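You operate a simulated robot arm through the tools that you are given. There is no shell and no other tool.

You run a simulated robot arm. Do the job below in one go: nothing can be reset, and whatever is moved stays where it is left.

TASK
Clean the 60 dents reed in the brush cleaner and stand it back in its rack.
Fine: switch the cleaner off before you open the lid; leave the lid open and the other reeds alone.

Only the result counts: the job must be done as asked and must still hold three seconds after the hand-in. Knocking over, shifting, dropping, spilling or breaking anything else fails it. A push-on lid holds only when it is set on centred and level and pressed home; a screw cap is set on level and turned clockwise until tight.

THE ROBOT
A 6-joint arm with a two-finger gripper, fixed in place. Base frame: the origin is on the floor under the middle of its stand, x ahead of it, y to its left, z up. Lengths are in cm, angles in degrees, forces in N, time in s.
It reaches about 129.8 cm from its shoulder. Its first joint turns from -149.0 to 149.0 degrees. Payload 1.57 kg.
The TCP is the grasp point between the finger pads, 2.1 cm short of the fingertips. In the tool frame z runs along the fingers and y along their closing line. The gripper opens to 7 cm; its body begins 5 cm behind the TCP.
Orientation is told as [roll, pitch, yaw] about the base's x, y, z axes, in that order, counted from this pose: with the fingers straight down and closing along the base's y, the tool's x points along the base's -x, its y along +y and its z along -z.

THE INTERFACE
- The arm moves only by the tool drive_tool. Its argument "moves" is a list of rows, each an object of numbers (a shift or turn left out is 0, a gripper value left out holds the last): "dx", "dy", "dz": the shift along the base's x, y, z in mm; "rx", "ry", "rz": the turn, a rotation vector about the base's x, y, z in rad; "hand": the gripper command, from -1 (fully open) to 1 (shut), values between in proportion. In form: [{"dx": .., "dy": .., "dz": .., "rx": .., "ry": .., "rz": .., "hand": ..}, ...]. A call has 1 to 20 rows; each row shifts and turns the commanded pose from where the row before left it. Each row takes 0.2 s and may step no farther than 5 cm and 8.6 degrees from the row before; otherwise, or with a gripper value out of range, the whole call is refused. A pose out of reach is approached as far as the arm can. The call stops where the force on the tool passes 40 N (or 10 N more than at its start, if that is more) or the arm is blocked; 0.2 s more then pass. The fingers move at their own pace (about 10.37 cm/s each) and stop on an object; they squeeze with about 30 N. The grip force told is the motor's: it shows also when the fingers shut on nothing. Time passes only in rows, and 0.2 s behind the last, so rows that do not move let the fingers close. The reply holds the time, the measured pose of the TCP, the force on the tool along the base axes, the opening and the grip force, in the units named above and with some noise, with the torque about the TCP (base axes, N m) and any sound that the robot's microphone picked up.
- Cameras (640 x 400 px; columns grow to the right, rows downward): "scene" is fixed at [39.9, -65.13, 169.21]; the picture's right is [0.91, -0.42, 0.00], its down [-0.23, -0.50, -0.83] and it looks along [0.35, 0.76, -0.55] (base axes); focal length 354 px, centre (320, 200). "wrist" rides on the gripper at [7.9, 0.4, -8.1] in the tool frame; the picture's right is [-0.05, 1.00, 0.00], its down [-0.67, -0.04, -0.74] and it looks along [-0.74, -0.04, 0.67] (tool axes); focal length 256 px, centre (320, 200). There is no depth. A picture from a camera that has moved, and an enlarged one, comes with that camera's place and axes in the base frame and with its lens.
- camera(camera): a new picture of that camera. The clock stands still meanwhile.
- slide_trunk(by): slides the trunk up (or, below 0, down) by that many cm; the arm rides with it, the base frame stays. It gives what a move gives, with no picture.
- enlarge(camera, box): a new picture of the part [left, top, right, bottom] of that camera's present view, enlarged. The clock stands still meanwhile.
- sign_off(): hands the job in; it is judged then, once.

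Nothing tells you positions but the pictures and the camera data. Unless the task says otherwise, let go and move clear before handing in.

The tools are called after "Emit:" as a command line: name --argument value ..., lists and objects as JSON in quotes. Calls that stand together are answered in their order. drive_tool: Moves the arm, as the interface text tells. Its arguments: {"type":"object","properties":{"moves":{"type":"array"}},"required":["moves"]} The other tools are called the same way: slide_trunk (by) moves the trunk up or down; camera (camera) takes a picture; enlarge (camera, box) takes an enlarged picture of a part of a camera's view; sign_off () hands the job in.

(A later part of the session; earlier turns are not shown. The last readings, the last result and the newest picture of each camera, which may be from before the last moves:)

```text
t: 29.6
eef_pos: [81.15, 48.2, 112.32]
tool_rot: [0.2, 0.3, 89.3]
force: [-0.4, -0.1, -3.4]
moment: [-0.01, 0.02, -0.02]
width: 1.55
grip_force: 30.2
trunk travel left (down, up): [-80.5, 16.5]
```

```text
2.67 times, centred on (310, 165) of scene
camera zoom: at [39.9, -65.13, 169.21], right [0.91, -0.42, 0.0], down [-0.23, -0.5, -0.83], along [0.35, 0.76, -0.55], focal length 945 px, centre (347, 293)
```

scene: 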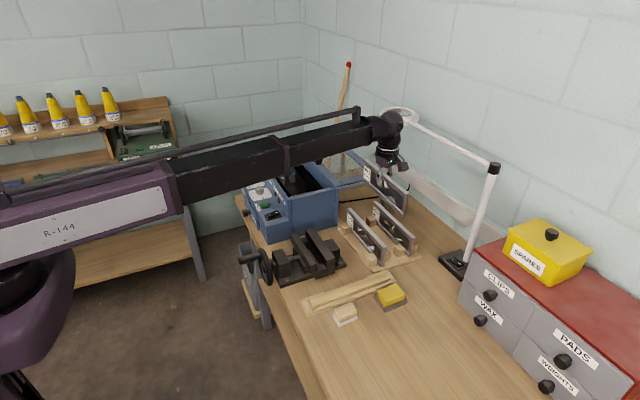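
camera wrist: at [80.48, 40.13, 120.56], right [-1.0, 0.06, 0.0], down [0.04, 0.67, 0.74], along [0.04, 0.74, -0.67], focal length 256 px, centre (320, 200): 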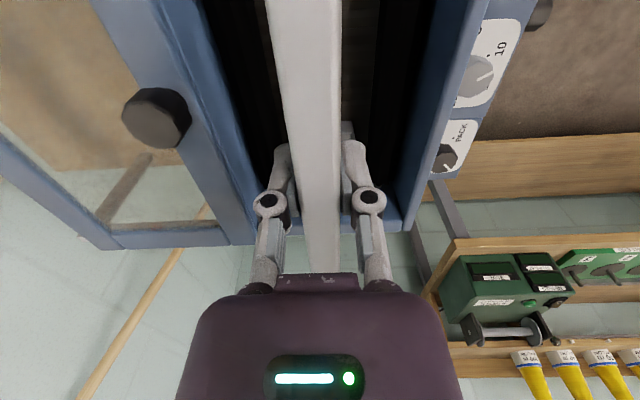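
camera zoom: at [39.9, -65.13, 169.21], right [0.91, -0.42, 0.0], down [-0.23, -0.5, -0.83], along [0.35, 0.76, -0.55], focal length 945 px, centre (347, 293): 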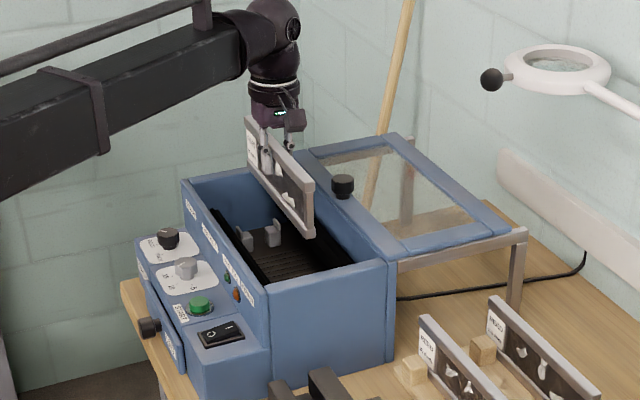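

The reed hangs centred over the opening. Lower in steps, checking the view before it enters the slot.

Emit:
slide_trunk --by -8

Emit:
camera --camera "wrist"

Emit:
enlarge --camera "wrist" --box '[220, 0, 420, 130]'

Emit:
enlarge --camera "scene" --box '[240, 110, 360, 230]'

```text
t: 30.7
eef_pos: [80.93, 47.93, 104.33]
tool_rot: [0.3, 0.2, 89.5]
force: [0.2, 0.3, -3.4]
moment: [0.05, -0.03, -0.03]
width: 1.58
grip_force: 30.1
trunk travel left (down, up): [-72.5, 24.5]
```

```text
taken
camera wrist: at [80.46, 40.04, 112.59], right [-1.0, 0.06, 0.0], down [0.04, 0.67, 0.74], along [0.04, 0.74, -0.67], focal length 256 px, centre (320, 200)
```

wrist: 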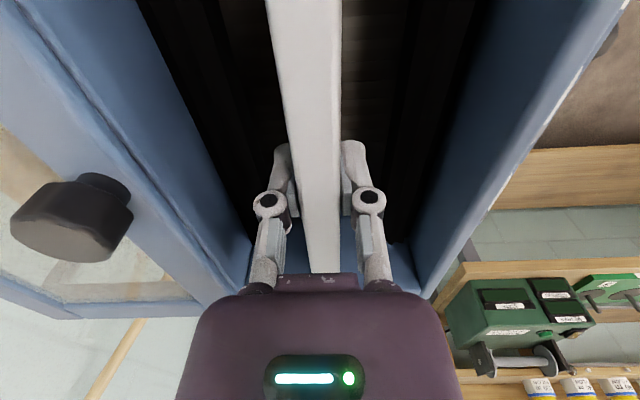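

```text
3.08 times, centred on (320, 65) of wrist
camera zoom: at [80.46, 40.04, 112.59], right [-1.0, 0.06, 0.0], down [0.04, 0.67, 0.74], along [0.04, 0.74, -0.67], focal length 788 px, centre (320, 615)
```

zoom: 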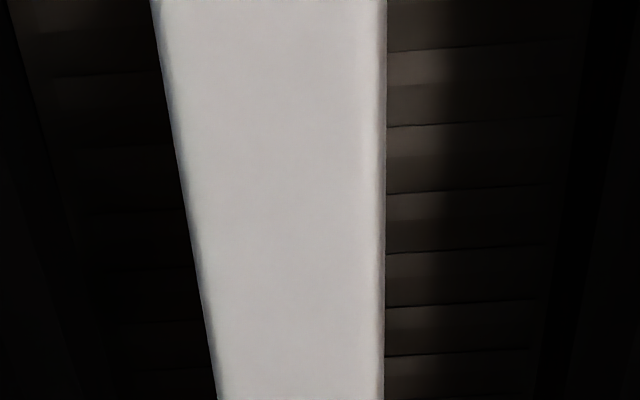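

```text
3.33 times, centred on (300, 170) of scene
camera zoom: at [39.9, -65.13, 169.21], right [0.91, -0.42, 0.0], down [-0.23, -0.5, -0.83], along [0.35, 0.76, -0.55], focal length 1181 px, centre (387, 300)
```

zoom: 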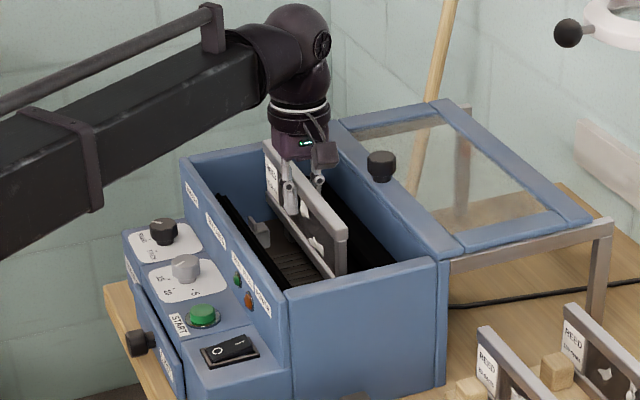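

Aligned with the slot. Lower slowly, watching the force.

Emit:
slide_trunk --by -3

Emit:
slide_trunk --by -1.5

Emit:
enlarge --camera "scene" --box '[240, 110, 360, 230]'

```text
t: 31.5
eef_pos: [81.07, 48.12, 101.32]
tool_rot: [0.2, 0.2, 89.5]
force: [0.8, -0.4, -4.4]
moment: [0.03, 0.0, -0.02]
width: 1.59
grip_force: 29.8
trunk travel left (down, up): [-69.5, 27.5]
```

```text
t: 32.1
eef_pos: [80.92, 48.1, 99.88]
tool_rot: [0.1, 0.3, 89.5]
force: [-0.3, -0.4, -2.7]
moment: [-0.01, 0.02, 0.0]
width: 1.58
grip_force: 30.3
trunk travel left (down, up): [-68.0, 29.0]
```

```text
3.33 times, centred on (300, 170) of scene
camera zoom: at [39.9, -65.13, 169.21], right [0.91, -0.42, 0.0], down [-0.23, -0.5, -0.83], along [0.35, 0.76, -0.55], focal length 1181 px, centre (387, 300)
```

zoom: 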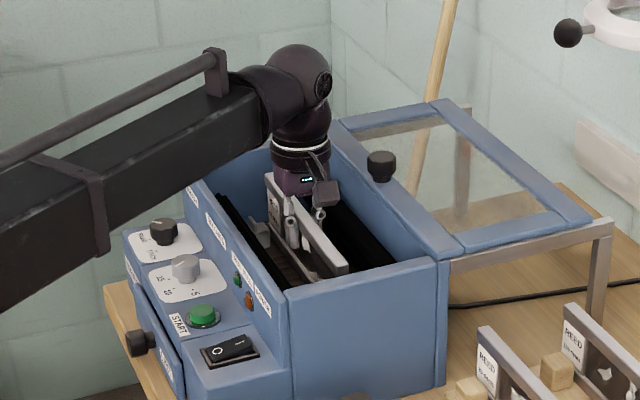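

The reed's bottom is between the pads without touching. Continue in small steps until it rests.

Emit:
slide_trunk --by -0.8

Emit:
slide_trunk --by -0.4

```text
t: 32.7
eef_pos: [81.02, 47.99, 99.21]
tool_rot: [0.1, 0.1, 89.5]
force: [5.3, 4.1, 20.0]
moment: [-0.13, -0.17, 0.07]
width: 1.55
grip_force: 29.9
trunk travel left (down, up): [-67.2, 29.8]
```

```text
t: 33.2
eef_pos: [81.0, 48.01, 98.88]
tool_rot: [-0.2, 0.2, 89.5]
force: [7.4, 3.3, 27.5]
moment: [0.17, -0.2, 0.04]
width: 1.59
grip_force: 30.0
trunk travel left (down, up): [-66.8, 30.2]
```

Contact reached (floor). I relieve the push slightly and look before releasing.

Emit:
slide_trunk --by 0.5

Emit:
camera --camera "wrist"

Emit:
enlarge --camera "scene" --box '[260, 140, 350, 220]'

```text
t: 33.8
eef_pos: [80.89, 47.99, 99.11]
tool_rot: [0.2, 0.1, 89.5]
force: [0.2, 0.2, -3.7]
moment: [-0.04, -0.01, 0.02]
width: 1.6
grip_force: 29.9
trunk travel left (down, up): [-67.3, 29.7]
```

```text
taken
camera wrist: at [80.42, 40.04, 107.36], right [-1.0, 0.06, 0.0], down [0.04, 0.67, 0.74], along [0.04, 0.74, -0.67], focal length 256 px, centre (320, 200)
```

wrist: 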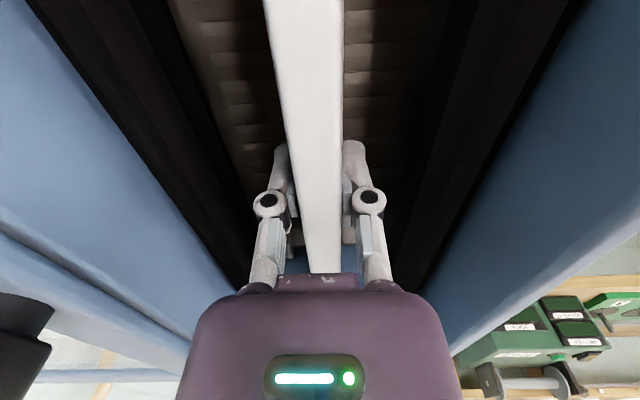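

```text
5.00 times, centred on (305, 180) of scene
camera zoom: at [39.9, -65.13, 169.21], right [0.91, -0.42, 0.0], down [-0.23, -0.5, -0.83], along [0.35, 0.76, -0.55], focal length 1772 px, centre (395, 300)
```

zoom: 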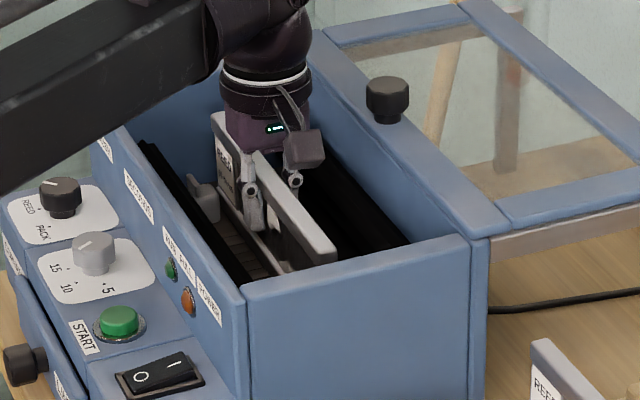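

The reed stands in the slot between the pads. Lower to light contact and release with a small opening.

Emit:
slide_trunk --by -0.2

```text
t: 34.3
eef_pos: [81.06, 48.03, 98.93]
tool_rot: [0.1, 0.2, 89.5]
force: [0.6, 0.1, -4.0]
moment: [-0.01, 0.0, 0.01]
width: 1.6
grip_force: 29.6
trunk travel left (down, up): [-67.1, 29.9]
```

Emit:
slide_trunk --by -0.15

```text
t: 34.8
eef_pos: [81.08, 48.08, 98.88]
tool_rot: [0.1, 0.2, 89.6]
force: [2.3, 2.1, 4.9]
moment: [-0.08, -0.08, 0.0]
width: 1.57
grip_force: 29.9
trunk travel left (down, up): [-67.0, 30.0]
```

Light contact with the floor. Release slowly to ~3 cm.

Emit:
drive_tool --moves '[{"hand": 0.5}, {"hand": 0.3}, {"hand": 0.12}, {"hand": 0.12}]'

Emit:
camera --camera "wrist"

Emit:
enlarge --camera "scene" --box '[260, 140, 350, 220]'

```text
t: 35.8
eef_pos: [81.0, 48.04, 98.88]
tool_rot: [0.2, 0.1, 89.4]
force: [0.1, -0.6, -0.3]
moment: [-0.01, -0.03, -0.03]
width: 3.09
grip_force: 0.1
trunk travel left (down, up): [-67.0, 30.0]
```

```text
taken
camera wrist: at [80.43, 40.04, 107.06], right [-1.0, 0.06, 0.0], down [0.04, 0.67, 0.74], along [0.04, 0.74, -0.67], focal length 256 px, centre (320, 200)
```

wrist: 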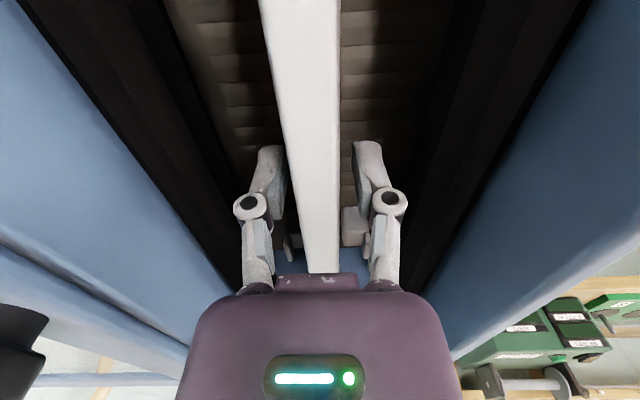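

```text
5.00 times, centred on (305, 180) of scene
camera zoom: at [39.9, -65.13, 169.21], right [0.91, -0.42, 0.0], down [-0.23, -0.5, -0.83], along [0.35, 0.76, -0.55], focal length 1772 px, centre (395, 300)
```

zoom: 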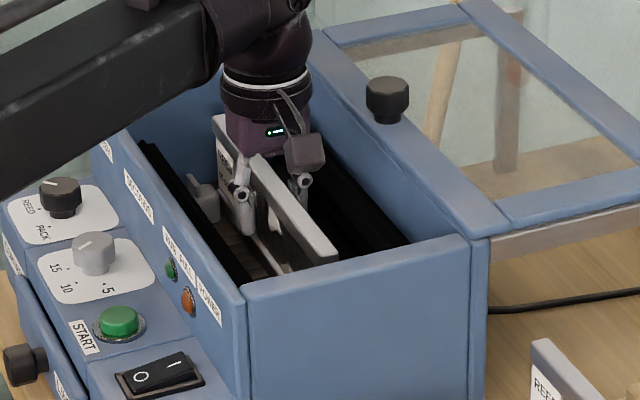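

The reed stands in the cradle. Raise clear and check it.

Emit:
slide_trunk --by 4

Emit:
slide_trunk --by 11

Emit:
camera --camera "wrist"

Emit:
enlarge --camera "wrist" --box '[220, 0, 420, 150]'

Emit:
enlarge --camera "scene" --box '[240, 130, 360, 230]'

```text
t: 36.6
eef_pos: [81.17, 48.14, 102.75]
tool_rot: [0.2, 0.2, 89.4]
force: [0.8, -0.5, -0.8]
moment: [-0.04, 0.01, -0.02]
width: 3.11
grip_force: 0.1
trunk travel left (down, up): [-71.0, 26.0]
```

```text
t: 38.0
eef_pos: [81.07, 47.95, 113.79]
tool_rot: [0.3, 0.2, 89.5]
force: [-1.0, 0.0, -0.4]
moment: [-0.01, -0.03, 0.0]
width: 3.09
grip_force: 0.0
trunk travel left (down, up): [-82.0, 15.0]
```

```text
taken
camera wrist: at [80.44, 40.05, 122.05], right [-1.0, 0.06, 0.0], down [0.04, 0.67, 0.74], along [0.04, 0.74, -0.67], focal length 256 px, centre (320, 200)
```

wrist: 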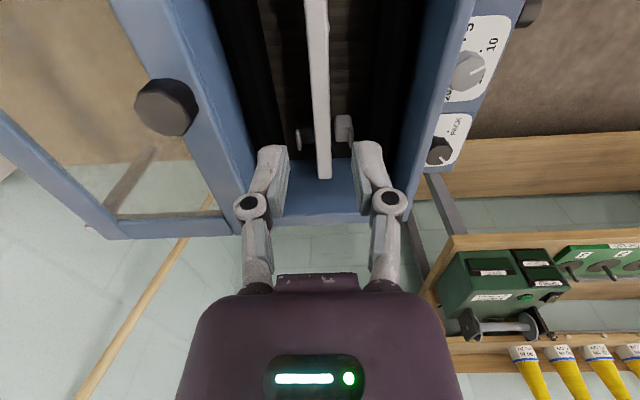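

```text
2.67 times, centred on (320, 75) of wrist
camera zoom: at [80.44, 40.05, 122.05], right [-1.0, 0.06, 0.0], down [0.04, 0.67, 0.74], along [0.04, 0.74, -0.67], focal length 683 px, centre (320, 533)
```

zoom: 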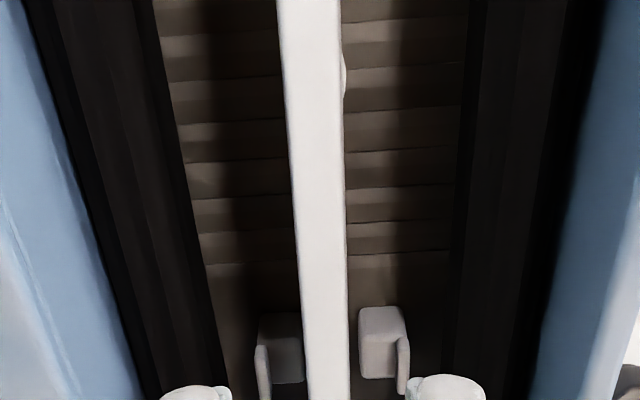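

```text
4.00 times, centred on (300, 180) of scene
camera zoom: at [39.9, -65.13, 169.21], right [0.91, -0.42, 0.0], down [-0.23, -0.5, -0.83], along [0.35, 0.76, -0.55], focal length 1418 px, centre (400, 280)
```

zoom: 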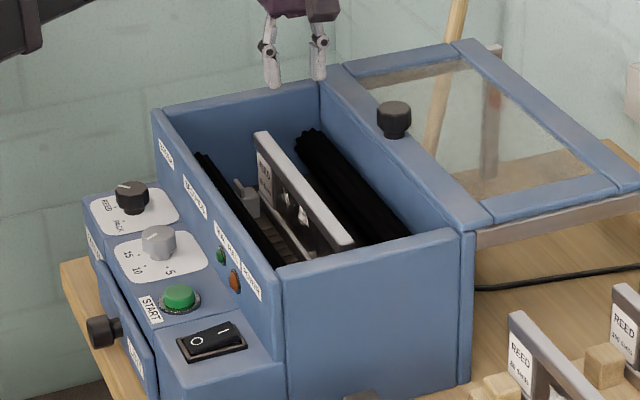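

The reed stands properly between the pads, still with lint on it. Next I go over the lid knob to pull the lid closed.

Emit:
drive_tool --moves '[{"dx": 34, "hand": -0.6}, {"dx": 34}, {"dx": 34}]'

Emit:
camera --camera "wrist"

Emit:
enlarge --camera "wrist" --box '[220, 20, 420, 180]'

```text
t: 38.8
eef_pos: [91.46, 48.15, 113.81]
tool_rot: [0.2, 0.2, 89.5]
force: [-0.4, -0.3, -0.1]
moment: [0.02, -0.02, -0.02]
width: 5.59
grip_force: 0.1
trunk travel left (down, up): [-82.0, 15.0]
```

```text
taken
camera wrist: at [90.89, 40.14, 121.98], right [-1.0, 0.06, 0.0], down [0.04, 0.67, 0.74], along [0.04, 0.74, -0.67], focal length 256 px, centre (320, 200)
```

wrist: 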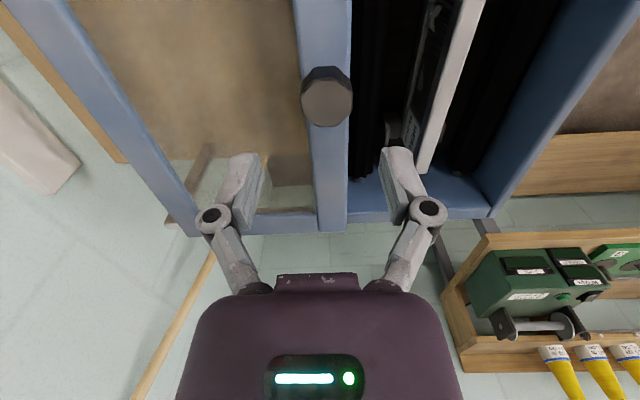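

```text
2.50 times, centred on (320, 100) of wrist
camera zoom: at [90.89, 40.14, 121.98], right [-1.0, 0.06, 0.0], down [0.04, 0.67, 0.74], along [0.04, 0.74, -0.67], focal length 640 px, centre (320, 450)
```

zoom: 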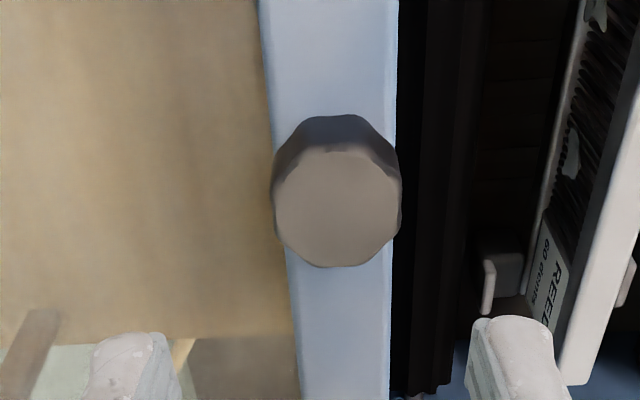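

Knob is at about (90.9, 48, top 106.3), 3.25 cm wide. I centre on it and lower around it with the fingers straddling it in x.

Emit:
drive_tool --moves '[{"dx": -4.5, "hand": -0.6}]'

Emit:
slide_trunk --by -6.5

Emit:
camera --camera "wrist"

Emit:
enlarge --camera "scene" --box '[270, 110, 390, 200]'

```text
t: 39.2
eef_pos: [90.82, 48.01, 113.81]
tool_rot: [0.2, 0.2, 89.5]
force: [0.2, 0.1, 0.1]
moment: [-0.03, -0.02, -0.01]
width: 5.6
grip_force: 0.1
trunk travel left (down, up): [-82.0, 15.0]
```

```text
t: 40.3
eef_pos: [90.78, 48.06, 107.33]
tool_rot: [0.2, 0.2, 89.4]
force: [0.2, -0.3, 0.7]
moment: [0.02, -0.01, -0.01]
width: 5.61
grip_force: 0.0
trunk travel left (down, up): [-75.5, 21.5]
```

```text
taken
camera wrist: at [90.24, 40.05, 115.57], right [-1.0, 0.06, 0.0], down [0.04, 0.67, 0.74], along [0.04, 0.74, -0.67], focal length 256 px, centre (320, 200)
```

wrist: 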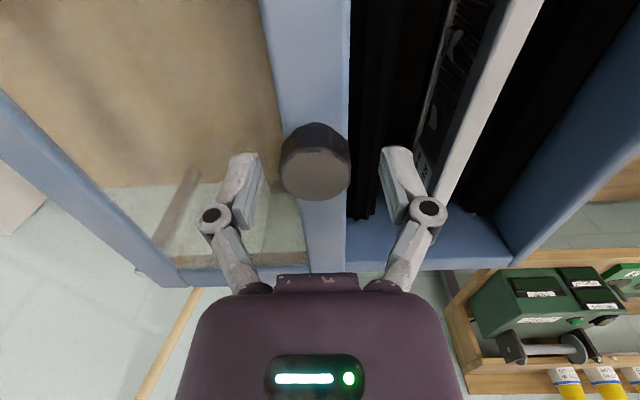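

```text
4.44 times, centred on (330, 155) of scene
camera zoom: at [39.9, -65.13, 169.21], right [0.91, -0.42, 0.0], down [-0.23, -0.5, -0.83], along [0.35, 0.76, -0.55], focal length 1575 px, centre (276, 400)
```

zoom: 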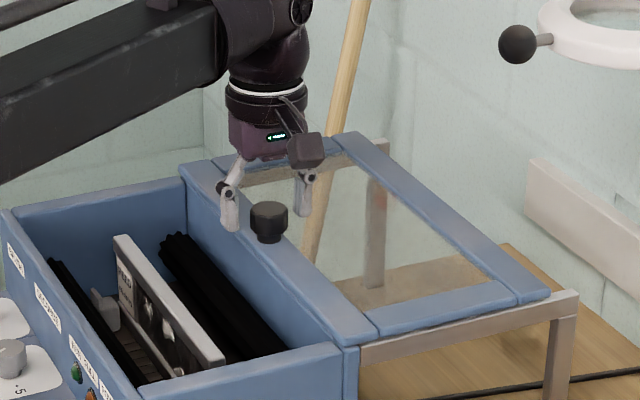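

Fingers straddle the knob head. Lower 1 cm more and grip it.

Emit:
drive_tool --moves '[{"dx": 1.4, "dy": 3}]'

Emit:
slide_trunk --by -0.9

Emit:
drive_tool --moves '[{"hand": -0.2}, {"hand": 0.1}, {"hand": 0.5}, {"hand": 0.5}]'

Emit:
enlarge --camera "scene" --box '[270, 110, 390, 200]'

```text
t: 40.7
eef_pos: [91.03, 48.38, 107.39]
tool_rot: [0.2, 0.2, 89.5]
force: [-0.2, 0.3, 0.3]
moment: [-0.01, 0.0, 0.04]
width: 5.58
grip_force: 0.0
trunk travel left (down, up): [-75.5, 21.5]
```

```text
t: 41.2
eef_pos: [90.96, 48.5, 106.4]
tool_rot: [0.2, 0.2, 89.4]
force: [0.0, -0.6, 0.4]
moment: [-0.01, -0.02, 0.01]
width: 5.61
grip_force: 0.0
trunk travel left (down, up): [-74.6, 22.4]
```

```text
t: 42.2
eef_pos: [90.95, 48.44, 106.47]
tool_rot: [0.2, 0.2, 89.5]
force: [0.8, -0.2, 1.5]
moment: [-0.02, -0.04, 0.02]
width: 3.22
grip_force: 32.0
trunk travel left (down, up): [-74.6, 22.4]
```

```text
4.44 times, centred on (330, 155) of scene
camera zoom: at [39.9, -65.13, 169.21], right [0.91, -0.42, 0.0], down [-0.23, -0.5, -0.83], along [0.35, 0.76, -0.55], focal length 1575 px, centre (276, 400)
```

zoom: 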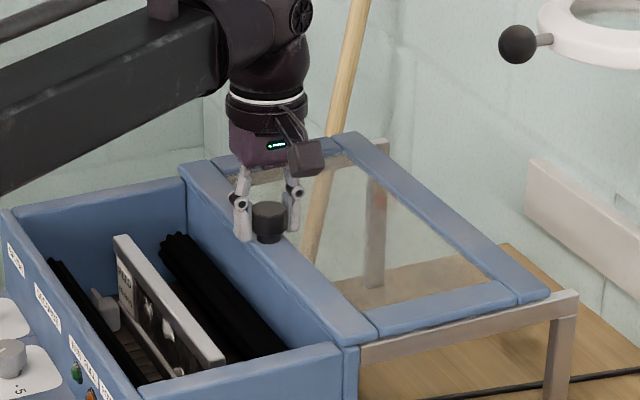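

Knob is gripped (3.22 cm). Pull it gently toward -x to test that the lid slides.

Emit:
drive_tool --moves '[{"dx": -8}, {"dx": -8}, {"dx": -8}]'

Emit:
enlarge --camera "scene" --box '[230, 110, 390, 230]'

```text
t: 43.0
eef_pos: [88.69, 48.31, 106.45]
tool_rot: [0.2, 0.3, 89.4]
force: [-0.5, 1.3, 1.3]
moment: [-0.12, -0.14, 0.03]
width: 3.25
grip_force: 32.1
trunk travel left (down, up): [-74.6, 22.4]
```

```text
3.33 times, centred on (310, 170) of scene
camera zoom: at [39.9, -65.13, 169.21], right [0.91, -0.42, 0.0], down [-0.23, -0.5, -0.83], along [0.35, 0.76, -0.55], focal length 1181 px, centre (353, 300)
```

zoom: 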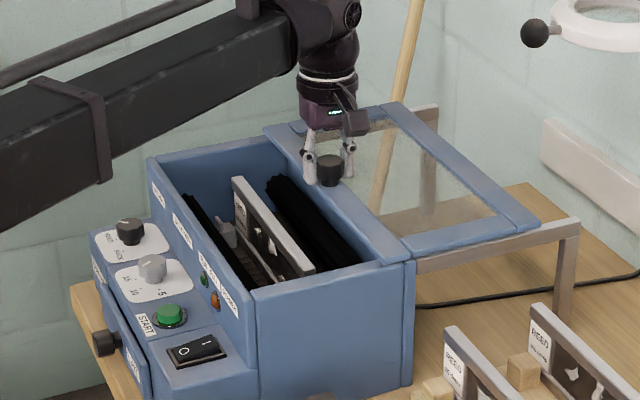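

The lid slides freely. Continue closing.

Emit:
drive_tool --moves '[{"dx": -10}, {"dx": -10}, {"dx": -10}, {"dx": -10}, {"dx": -10}, {"dx": -10}, {"dx": -10}, {"dx": -10}, {"dx": -10}, {"dx": -10}]'

Emit:
enlarge --camera "scene" --box '[230, 110, 390, 230]'

```text
t: 45.2
eef_pos: [78.6, 48.4, 106.41]
tool_rot: [0.2, 0.3, 89.5]
force: [-0.6, -4.3, -3.0]
moment: [-0.04, -0.25, 0.05]
width: 3.24
grip_force: 32.1
trunk travel left (down, up): [-74.6, 22.4]
```

```text
3.33 times, centred on (310, 170) of scene
camera zoom: at [39.9, -65.13, 169.21], right [0.91, -0.42, 0.0], down [-0.23, -0.5, -0.83], along [0.35, 0.76, -0.55], focal length 1181 px, centre (353, 300)
```

zoom: 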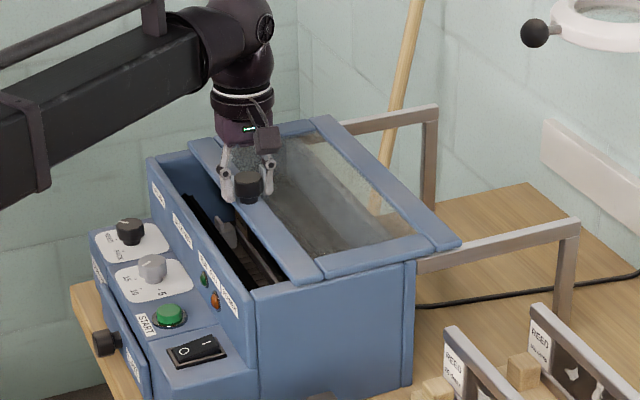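

Continue the last few centimetres in small steps.

Emit:
drive_tool --moves '[{"dx": -8}, {"dx": -8}, {"dx": -8}, {"dx": -6}, {"dx": -5}]'

Emit:
enlarge --camera "scene" --box '[230, 110, 390, 230]'

```text
t: 46.5
eef_pos: [74.91, 48.37, 106.47]
tool_rot: [0.2, 0.2, 89.5]
force: [0.7, -0.3, 1.3]
moment: [0.08, -0.14, -0.13]
width: 3.23
grip_force: 32.0
trunk travel left (down, up): [-74.6, 22.4]
```

```text
3.33 times, centred on (310, 170) of scene
camera zoom: at [39.9, -65.13, 169.21], right [0.91, -0.42, 0.0], down [-0.23, -0.5, -0.83], along [0.35, 0.76, -0.55], focal length 1181 px, centre (353, 300)
```

zoom: 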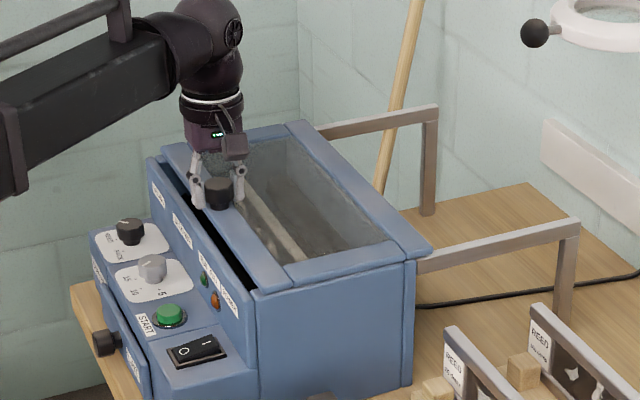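

About 1 cm of gap remains; continue until it meets its stop.

Emit:
drive_tool --moves '[{"dx": -5}, {"dx": -4}, {"dx": -3}, {"dx": -3}]'

Emit:
enlarge --camera "scene" --box '[230, 130, 350, 230]'

```text
t: 47.5
eef_pos: [73.64, 48.46, 106.41]
tool_rot: [0.2, 0.2, 89.4]
force: [-1.2, -0.3, 0.2]
moment: [-0.04, -0.11, 0.01]
width: 3.25
grip_force: 31.9
trunk travel left (down, up): [-74.6, 22.4]
```

```text
4.00 times, centred on (290, 180) of scene
camera zoom: at [39.9, -65.13, 169.21], right [0.91, -0.42, 0.0], down [-0.23, -0.5, -0.83], along [0.35, 0.76, -0.55], focal length 1418 px, centre (440, 280)
```

zoom: 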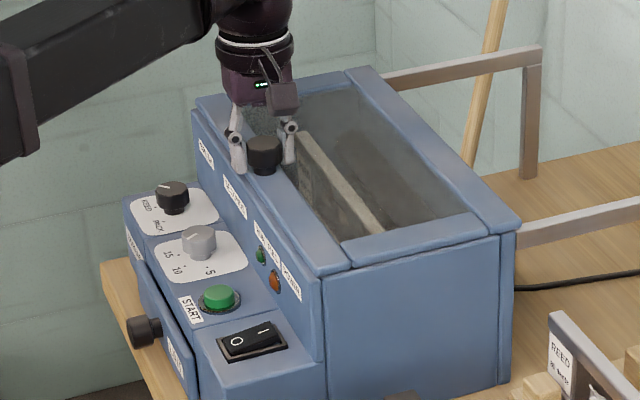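

Nearly flush; push a few more millimetres to find the end stop.

Emit:
drive_tool --moves '[{"dx": -2}, {"dx": -2}, {"dx": -2}]'

Emit:
enlarge --camera "scene" --box '[250, 150, 310, 200]'

```text
t: 48.2
eef_pos: [72.89, 48.41, 106.47]
tool_rot: [0.1, 0.2, 89.5]
force: [2.4, -2.6, 0.8]
moment: [-0.07, 0.1, 0.06]
width: 3.23
grip_force: 31.9
trunk travel left (down, up): [-74.6, 22.4]
```

```text
8.00 times, centred on (280, 175) of scene
camera zoom: at [39.9, -65.13, 169.21], right [0.91, -0.42, 0.0], down [-0.23, -0.5, -0.83], along [0.35, 0.76, -0.55], focal length 2835 px, centre (640, 400)
```

zoom: 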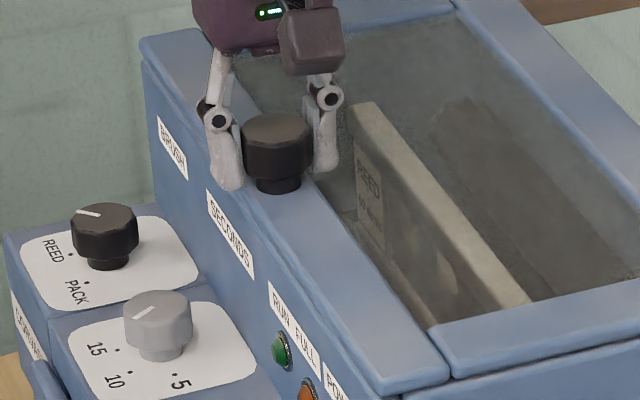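

Emit:
drive_tool --moves '[{"dx": -2}, {"dx": -2}, {"dx": -2}]'

Emit:
enlarge --camera "scene" --box '[240, 140, 360, 230]'

```text
t: 49.0
eef_pos: [73.08, 48.36, 106.33]
tool_rot: [-0.4, 0.0, 89.2]
force: [7.2, -2.4, 5.1]
moment: [-0.16, -0.28, -0.02]
width: 3.22
grip_force: 32.1
trunk travel left (down, up): [-74.6, 22.4]
stopped in row 3: the force on the tool passed its limit at 43 N (the readings are from after the stop); the commanded pose is now the measured one
```

```text
4.44 times, centred on (300, 185) of scene
camera zoom: at [39.9, -65.13, 169.21], right [0.91, -0.42, 0.0], down [-0.23, -0.5, -0.83], along [0.35, 0.76, -0.55], focal length 1575 px, centre (409, 267)
```

zoom: 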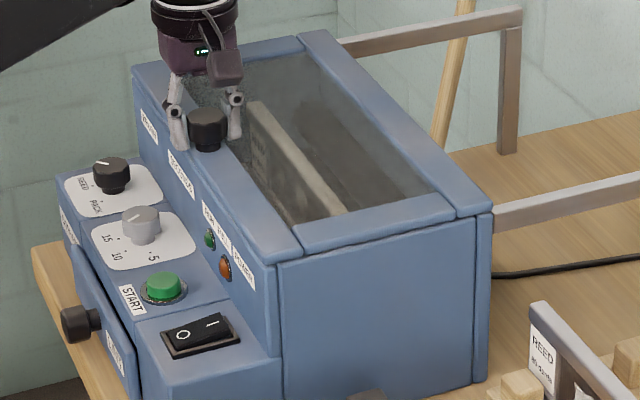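

The lid hit its end stop at x≈73 — closed. Release the knob and rise.

Emit:
drive_tool --moves '[{"hand": 0.0}, {"hand": -0.4}, {"hand": -0.6}, {"hand": -0.6}]'

Emit:
slide_trunk --by 5

Emit:
enlarge --camera "scene" --box '[240, 140, 360, 230]'

Emit:
camera --camera "wrist"

```text
t: 50.0
eef_pos: [72.85, 48.44, 106.5]
tool_rot: [-0.3, 0.1, 89.4]
force: [-0.2, -0.2, -0.1]
moment: [-0.02, 0.01, -0.03]
width: 5.57
grip_force: 0.2
trunk travel left (down, up): [-74.6, 22.4]
```

```text
t: 51.0
eef_pos: [72.95, 48.52, 111.4]
tool_rot: [-0.2, 0.1, 89.3]
force: [0.1, -0.6, -0.8]
moment: [0.0, -0.02, 0.04]
width: 5.59
grip_force: 0.0
trunk travel left (down, up): [-79.6, 17.4]
```

```text
4.44 times, centred on (300, 185) of scene
camera zoom: at [39.9, -65.13, 169.21], right [0.91, -0.42, 0.0], down [-0.23, -0.5, -0.83], along [0.35, 0.76, -0.55], focal length 1575 px, centre (409, 267)
```

zoom: 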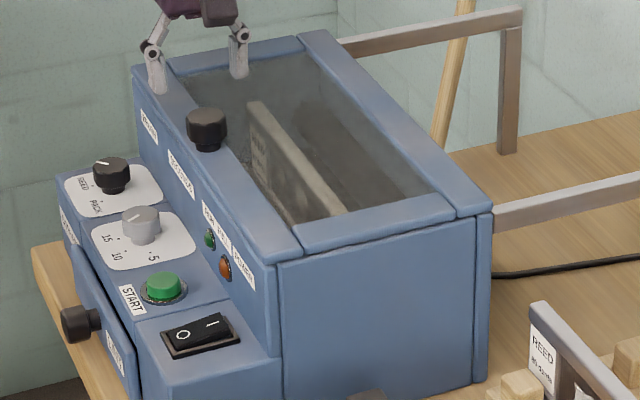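

```text
taken
camera wrist: at [72.21, 40.46, 119.64], right [-1.0, 0.06, -0.01], down [0.04, 0.67, 0.74], along [0.05, 0.74, -0.67], focal length 256 px, centre (320, 200)
```

wrist: 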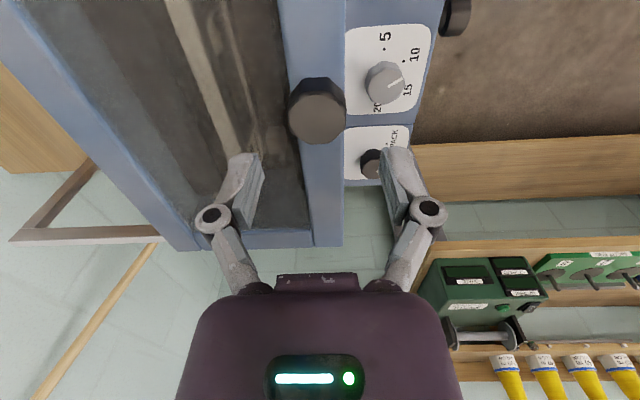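

Lid is closed and the reed is seen inside. Next the power switch: I turn the tool back to yaw 0 and move in front of the control panel for a close look.

Emit:
slide_trunk --by 3

Emit:
drive_tool --moves '[{"dx": -12, "dy": -11, "rz": -0.142}, {"dx": -12, "dy": -11, "rz": -0.142}, {"dx": -12, "dy": -11, "rz": -0.142}, {"dx": -12, "dy": -11, "rz": -0.142}, {"dx": -12, "dy": -11, "rz": -0.142}, {"dx": -12, "dy": -11, "rz": -0.142}, {"dx": -12, "dy": -11, "rz": -0.142}, {"dx": -12, "dy": -11, "rz": -0.142}, {"dx": -12, "dy": -11, "rz": -0.142}, {"dx": -12, "dy": -11, "rz": -0.142}, {"dx": -12, "dy": -11, "rz": -0.14}]'

Emit:
camera --camera "wrist"

Emit:
enlarge --camera "wrist" --box '[220, 20, 420, 160]'

```text
t: 51.7
eef_pos: [72.94, 48.38, 114.46]
tool_rot: [-0.3, 0.1, 89.4]
force: [0.5, -0.4, -0.2]
moment: [0.0, -0.01, 0.02]
width: 5.61
grip_force: 0.0
trunk travel left (down, up): [-82.6, 14.4]
```

```text
t: 54.1
eef_pos: [59.44, 36.39, 114.32]
tool_rot: [-0.4, 0.1, -0.2]
force: [-0.3, -0.8, -0.9]
moment: [0.02, 0.0, -0.01]
width: 5.6
grip_force: 0.0
trunk travel left (down, up): [-82.6, 14.4]
```

```text
taken
camera wrist: at [51.45, 36.67, 122.67], right [0.06, 1.0, -0.01], down [0.67, -0.03, 0.74], along [0.74, -0.05, -0.67], focal length 256 px, centre (320, 200)
```

wrist: 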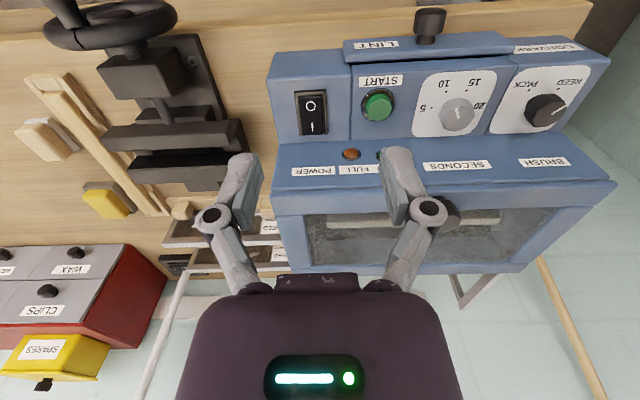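

```text
2.86 times, centred on (320, 90) of wrist
camera zoom: at [51.45, 36.67, 122.67], right [0.06, 1.0, -0.01], down [0.67, -0.03, 0.74], along [0.74, -0.05, -0.67], focal length 731 px, centre (320, 514)
```

zoom: 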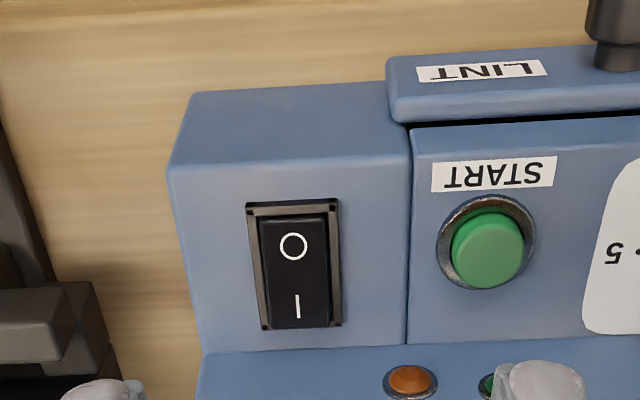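

Emit:
enlarge --camera "scene" --box '[255, 190, 305, 225]'

Emit:
enlarge --camera "wrist" --box '[290, 80, 410, 170]'

```text
11.43 times, centred on (280, 208) of scene
camera zoom: at [39.9, -65.13, 169.21], right [0.91, -0.42, 0.0], down [-0.23, -0.5, -0.83], along [0.35, 0.76, -0.55], focal length 4050 px, centre (777, 114)
```

zoom: 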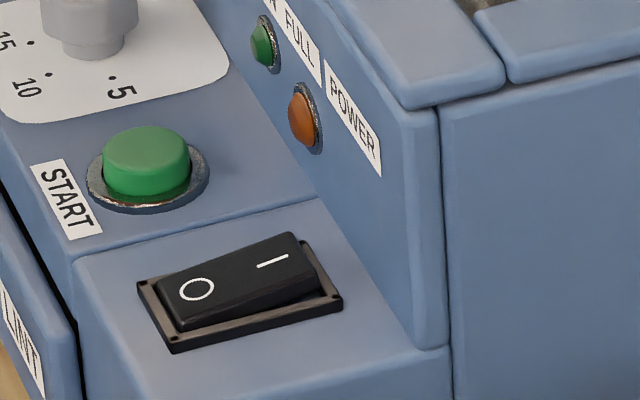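

```text
4.44 times, centred on (350, 125) of wrist
camera zoom: at [51.45, 36.67, 122.67], right [0.06, 1.0, -0.01], down [0.67, -0.03, 0.74], along [0.74, -0.05, -0.67], focal length 1138 px, centre (187, 533)
```

zoom: 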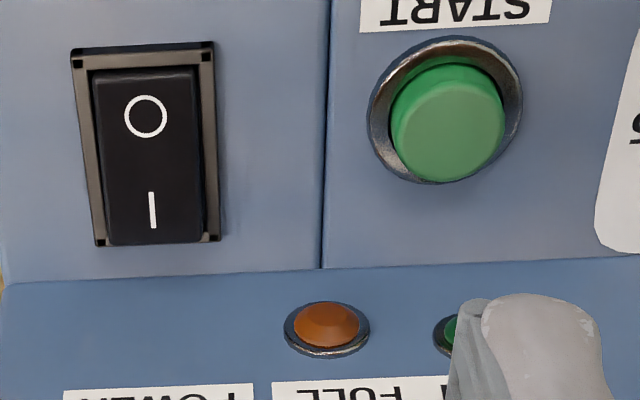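

The I end of the rocker is raised: the power is off (O pressed). I close the fingers, tilt slightly and go above the I end at about (68.6, 34.4).

Emit:
drive_tool --moves '[{"hand": 1, "ry": -0.14, "rx": 0.006, "dz": 1.8}, {"dx": 30, "dy": -6, "hand": 1}, {"dx": 30, "dy": -6, "hand": 1}, {"dx": 30, "dy": -6, "hand": 1}]'

Emit:
camera --camera "wrist"

Emit:
enlarge --camera "scene" --box '[220, 130, 340, 230]'

```text
t: 55.1
eef_pos: [68.61, 34.57, 114.54]
tool_rot: [0.0, -7.9, 0.0]
force: [0.1, 0.0, -0.6]
moment: [-0.01, -0.01, 0.0]
width: 0.0
grip_force: 28.9
trunk travel left (down, up): [-82.6, 14.4]
```

```text
taken
camera wrist: at [59.57, 34.84, 121.59], right [0.05, 1.0, 0.01], down [0.56, -0.04, 0.83], along [0.83, -0.04, -0.56], focal length 256 px, centre (320, 200)
```

wrist: 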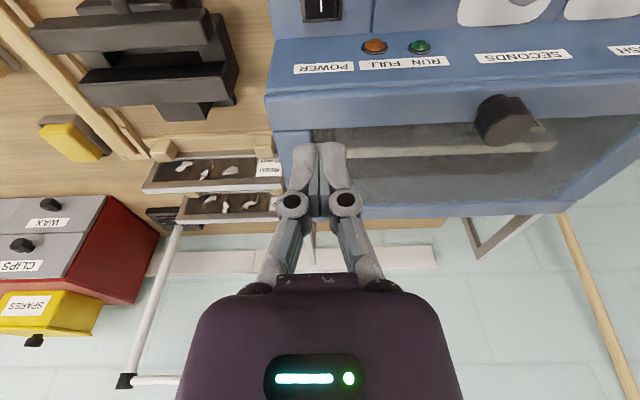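

```text
4.00 times, centred on (280, 180) of scene
camera zoom: at [39.9, -65.13, 169.21], right [0.91, -0.42, 0.0], down [-0.23, -0.5, -0.83], along [0.35, 0.76, -0.55], focal length 1418 px, centre (480, 280)
```

zoom: 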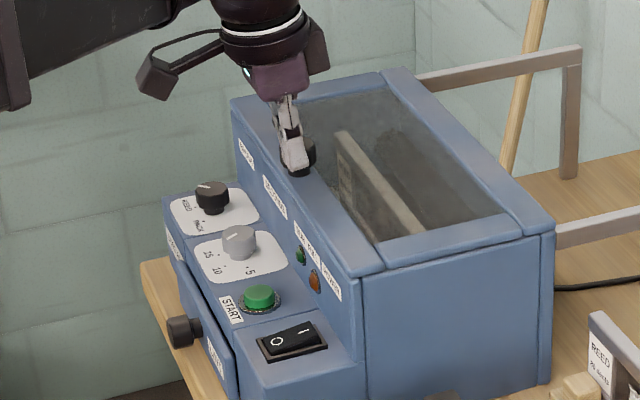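

Positioned above the switch. Lower to ~3 cm above it and check.

Emit:
slide_trunk --by -13

Emit:
camera --camera "wrist"

Emit:
enlarge --camera "scene" --box '[240, 150, 320, 230]'

Emit:
enlarge --camera "wrist" --box '[220, 0, 420, 160]'

```text
t: 56.7
eef_pos: [68.57, 34.49, 101.65]
tool_rot: [0.1, -7.8, 0.0]
force: [0.1, 0.3, 0.1]
moment: [-0.01, -0.03, -0.03]
width: 0.02
grip_force: 29.1
trunk travel left (down, up): [-69.6, 27.4]
```

```text
taken
camera wrist: at [59.43, 34.81, 108.65], right [0.05, 1.0, 0.01], down [0.56, -0.04, 0.83], along [0.83, -0.04, -0.56], focal length 256 px, centre (320, 200)
```

wrist: 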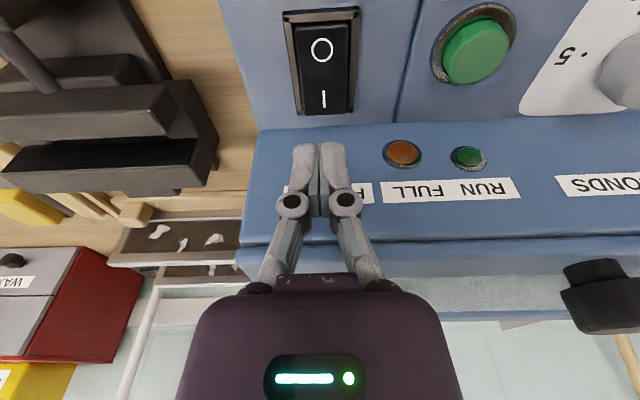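

```text
5.00 times, centred on (280, 190) of scene
camera zoom: at [39.9, -65.13, 169.21], right [0.91, -0.42, 0.0], down [-0.23, -0.5, -0.83], along [0.35, 0.76, -0.55], focal length 1772 px, centre (520, 250)
```

zoom: 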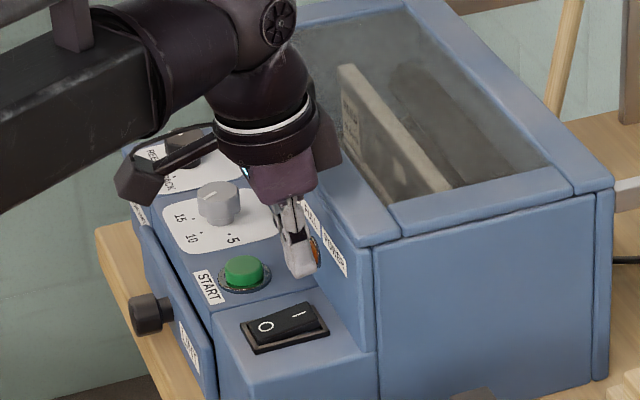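

```text
2.50 times, centred on (320, 80) of wrist
camera zoom: at [59.43, 34.81, 108.65], right [0.05, 1.0, 0.01], down [0.56, -0.04, 0.83], along [0.83, -0.04, -0.56], focal length 640 px, centre (320, 500)
```

zoom: 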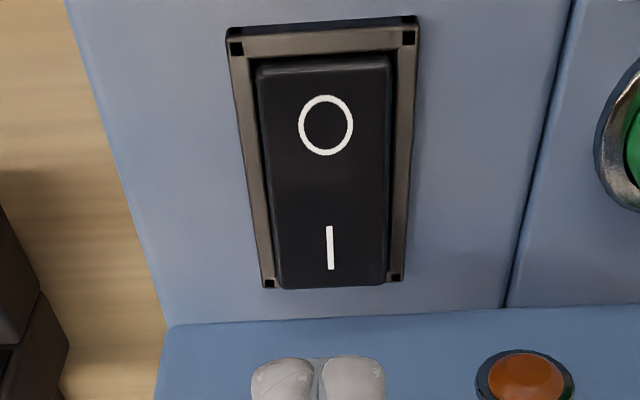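

The tip will come down on the I end; shift 5 mm further in +x for leverage and lower in steps.

Emit:
drive_tool --moves '[{"dx": 4.5, "dy": 1, "hand": 1}]'

Emit:
slide_trunk --by -2.6

Emit:
slide_trunk --by -0.4

Emit:
enlarge --camera "scene" --box '[240, 150, 320, 230]'

```text
t: 57.1
eef_pos: [69.0, 34.61, 101.64]
tool_rot: [0.0, -8.0, -0.1]
force: [0.1, 0.8, 0.7]
moment: [-0.01, 0.0, -0.02]
width: 0.0
grip_force: 28.7
trunk travel left (down, up): [-69.6, 27.4]
```

```text
t: 57.8
eef_pos: [68.96, 34.64, 99.08]
tool_rot: [0.1, -7.9, 0.0]
force: [0.3, 0.4, -0.2]
moment: [-0.02, 0.0, -0.01]
width: 0.0
grip_force: 28.2
trunk travel left (down, up): [-67.0, 30.0]
```

```text
t: 58.4
eef_pos: [69.04, 34.56, 98.63]
tool_rot: [0.2, -7.9, 0.0]
force: [-0.3, -0.3, 0.2]
moment: [-0.03, -0.01, -0.01]
width: 0.0
grip_force: 28.3
trunk travel left (down, up): [-66.6, 30.4]
```

```text
5.00 times, centred on (280, 190) of scene
camera zoom: at [39.9, -65.13, 169.21], right [0.91, -0.42, 0.0], down [-0.23, -0.5, -0.83], along [0.35, 0.76, -0.55], focal length 1772 px, centre (520, 250)
```

zoom: 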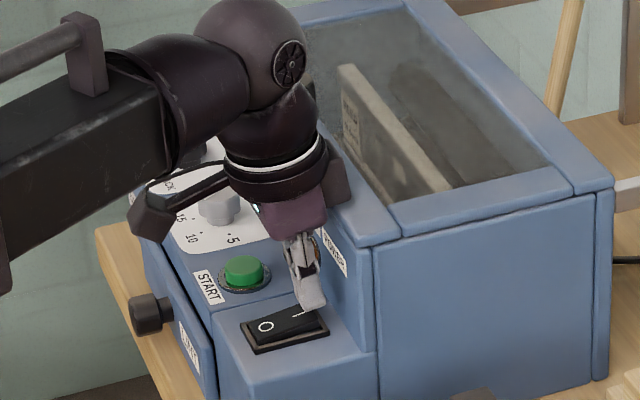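

Tip is just above the I end. Press down in small steps.

Emit:
slide_trunk --by -0.4

Emit:
slide_trunk --by -0.3

```text
t: 58.9
eef_pos: [69.09, 34.61, 98.22]
tool_rot: [0.1, -7.8, 0.0]
force: [-0.8, -0.1, 0.5]
moment: [-0.02, -0.01, 0.02]
width: 0.01
grip_force: 28.5
trunk travel left (down, up): [-66.2, 30.8]
```

```text
t: 59.4
eef_pos: [69.02, 34.54, 97.92]
tool_rot: [0.0, -7.9, 0.0]
force: [0.7, -0.2, 0.3]
moment: [0.01, 0.0, 0.0]
width: 0.0
grip_force: 28.8
trunk travel left (down, up): [-65.9, 31.1]
```

Emit:
enlarge --camera "scene" --box '[255, 175, 315, 225]'

Emit:
slide_trunk --by -0.3

```text
8.00 times, centred on (285, 200) of scene
camera zoom: at [39.9, -65.13, 169.21], right [0.91, -0.42, 0.0], down [-0.23, -0.5, -0.83], along [0.35, 0.76, -0.55], focal length 2835 px, centre (600, 200)
```

zoom: 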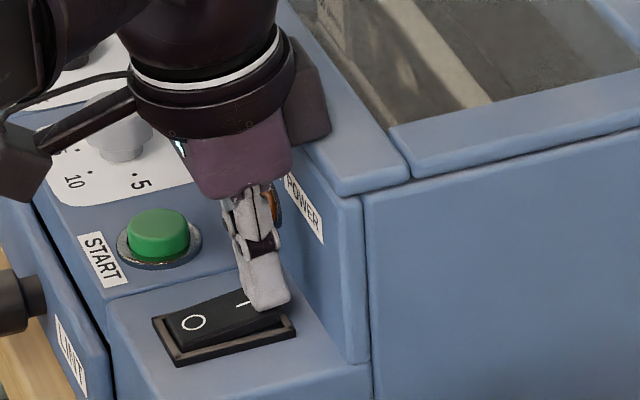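

```text
t: 59.9
eef_pos: [68.99, 34.58, 97.62]
tool_rot: [0.1, -7.9, -0.1]
force: [1.4, 1.6, 8.5]
moment: [-0.22, -0.05, 0.02]
width: 0.0
grip_force: 28.7
trunk travel left (down, up): [-65.6, 31.4]
```

Contact is felt, but a block on the gripper's far side seems very near the lid edge, so I lift and tilt the tool more (to ≈-24°) before pressing.

Emit:
slide_trunk --by 4

Emit:
drive_tool --moves '[{"ry": -0.14, "dz": 5.4, "dx": -4, "hand": 1}, {"ry": -0.14, "dz": 8.9, "dx": -3, "hand": 1}]'

Emit:
camera --camera "wrist"

Emit:
enlarge --camera "scene" --box '[245, 155, 325, 225]'

```text
t: 60.8
eef_pos: [68.97, 34.5, 101.64]
tool_rot: [0.0, -7.9, -0.2]
force: [0.9, -0.4, -0.6]
moment: [0.03, 0.0, -0.02]
width: 0.0
grip_force: 29.4
trunk travel left (down, up): [-69.6, 27.4]
```

```text
t: 61.4
eef_pos: [68.39, 34.69, 103.02]
tool_rot: [0.2, -24.2, -0.2]
force: [0.2, 0.1, 1.7]
moment: [-0.04, -0.02, 0.01]
width: 0.01
grip_force: 29.2
trunk travel left (down, up): [-69.6, 27.4]
```

```text
taken
camera wrist: at [57.62, 34.93, 107.33], right [0.05, 1.0, 0.02], down [0.3, -0.04, 0.95], along [0.95, -0.04, -0.31], focal length 256 px, centre (320, 200)
```

wrist: 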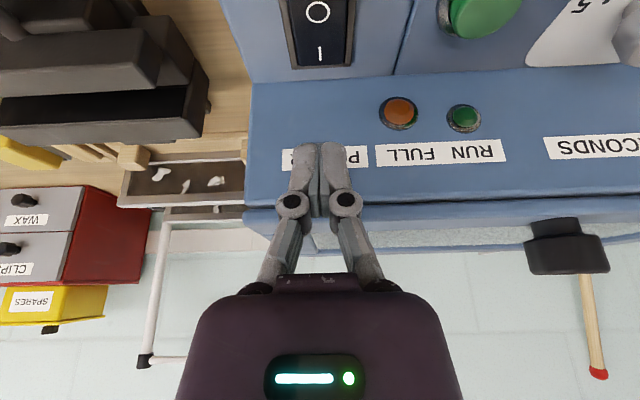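

```text
5.71 times, centred on (285, 190) of scene
camera zoom: at [39.9, -65.13, 169.21], right [0.91, -0.42, 0.0], down [-0.23, -0.5, -0.83], along [0.35, 0.76, -0.55], focal length 2025 px, centre (520, 257)
```

zoom: 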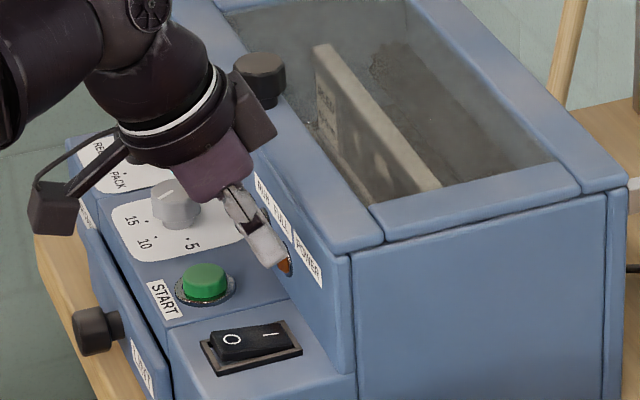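

The rocker looks changed; zoom to see its state and the lamps.

Emit:
enlarge --camera "scene" --box '[255, 190, 305, 225]'

Emit:
enlarge --camera "wrist" --box '[260, 0, 420, 80]'

Emit:
enlarge --camera "wrist" --box '[360, 80, 520, 180]'

```text
11.43 times, centred on (280, 208) of scene
camera zoom: at [39.9, -65.13, 169.21], right [0.91, -0.42, 0.0], down [-0.23, -0.5, -0.83], along [0.35, 0.76, -0.55], focal length 4050 px, centre (777, 114)
```

zoom: 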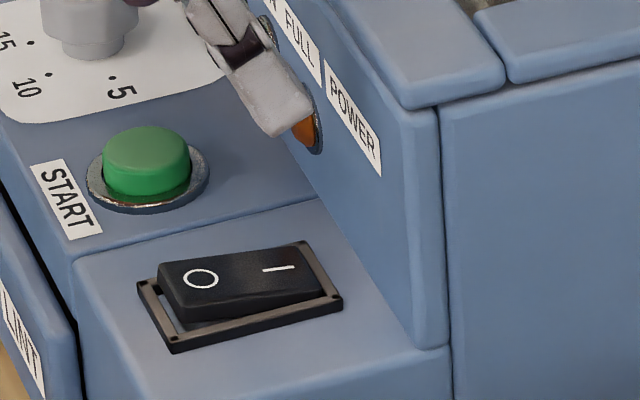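

```text
4.00 times, centred on (340, 40) of wrist
camera zoom: at [57.62, 34.93, 107.33], right [0.05, 1.0, 0.02], down [0.3, -0.04, 0.95], along [0.95, -0.04, -0.31], focal length 1024 px, centre (240, 840)
```

zoom: 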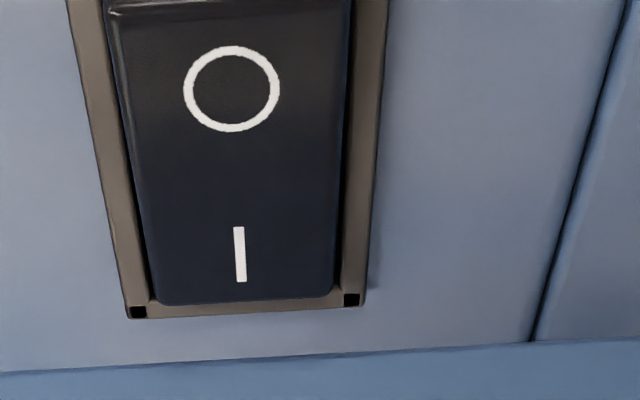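

```text
4.00 times, centred on (440, 130) of wrist
camera zoom: at [57.62, 34.93, 107.33], right [0.05, 1.0, 0.02], down [0.3, -0.04, 0.95], along [0.95, -0.04, -0.31], focal length 1024 px, centre (-160, 480)
```

zoom: 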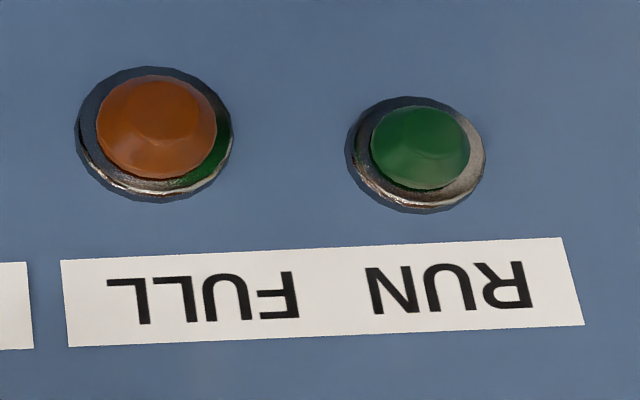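

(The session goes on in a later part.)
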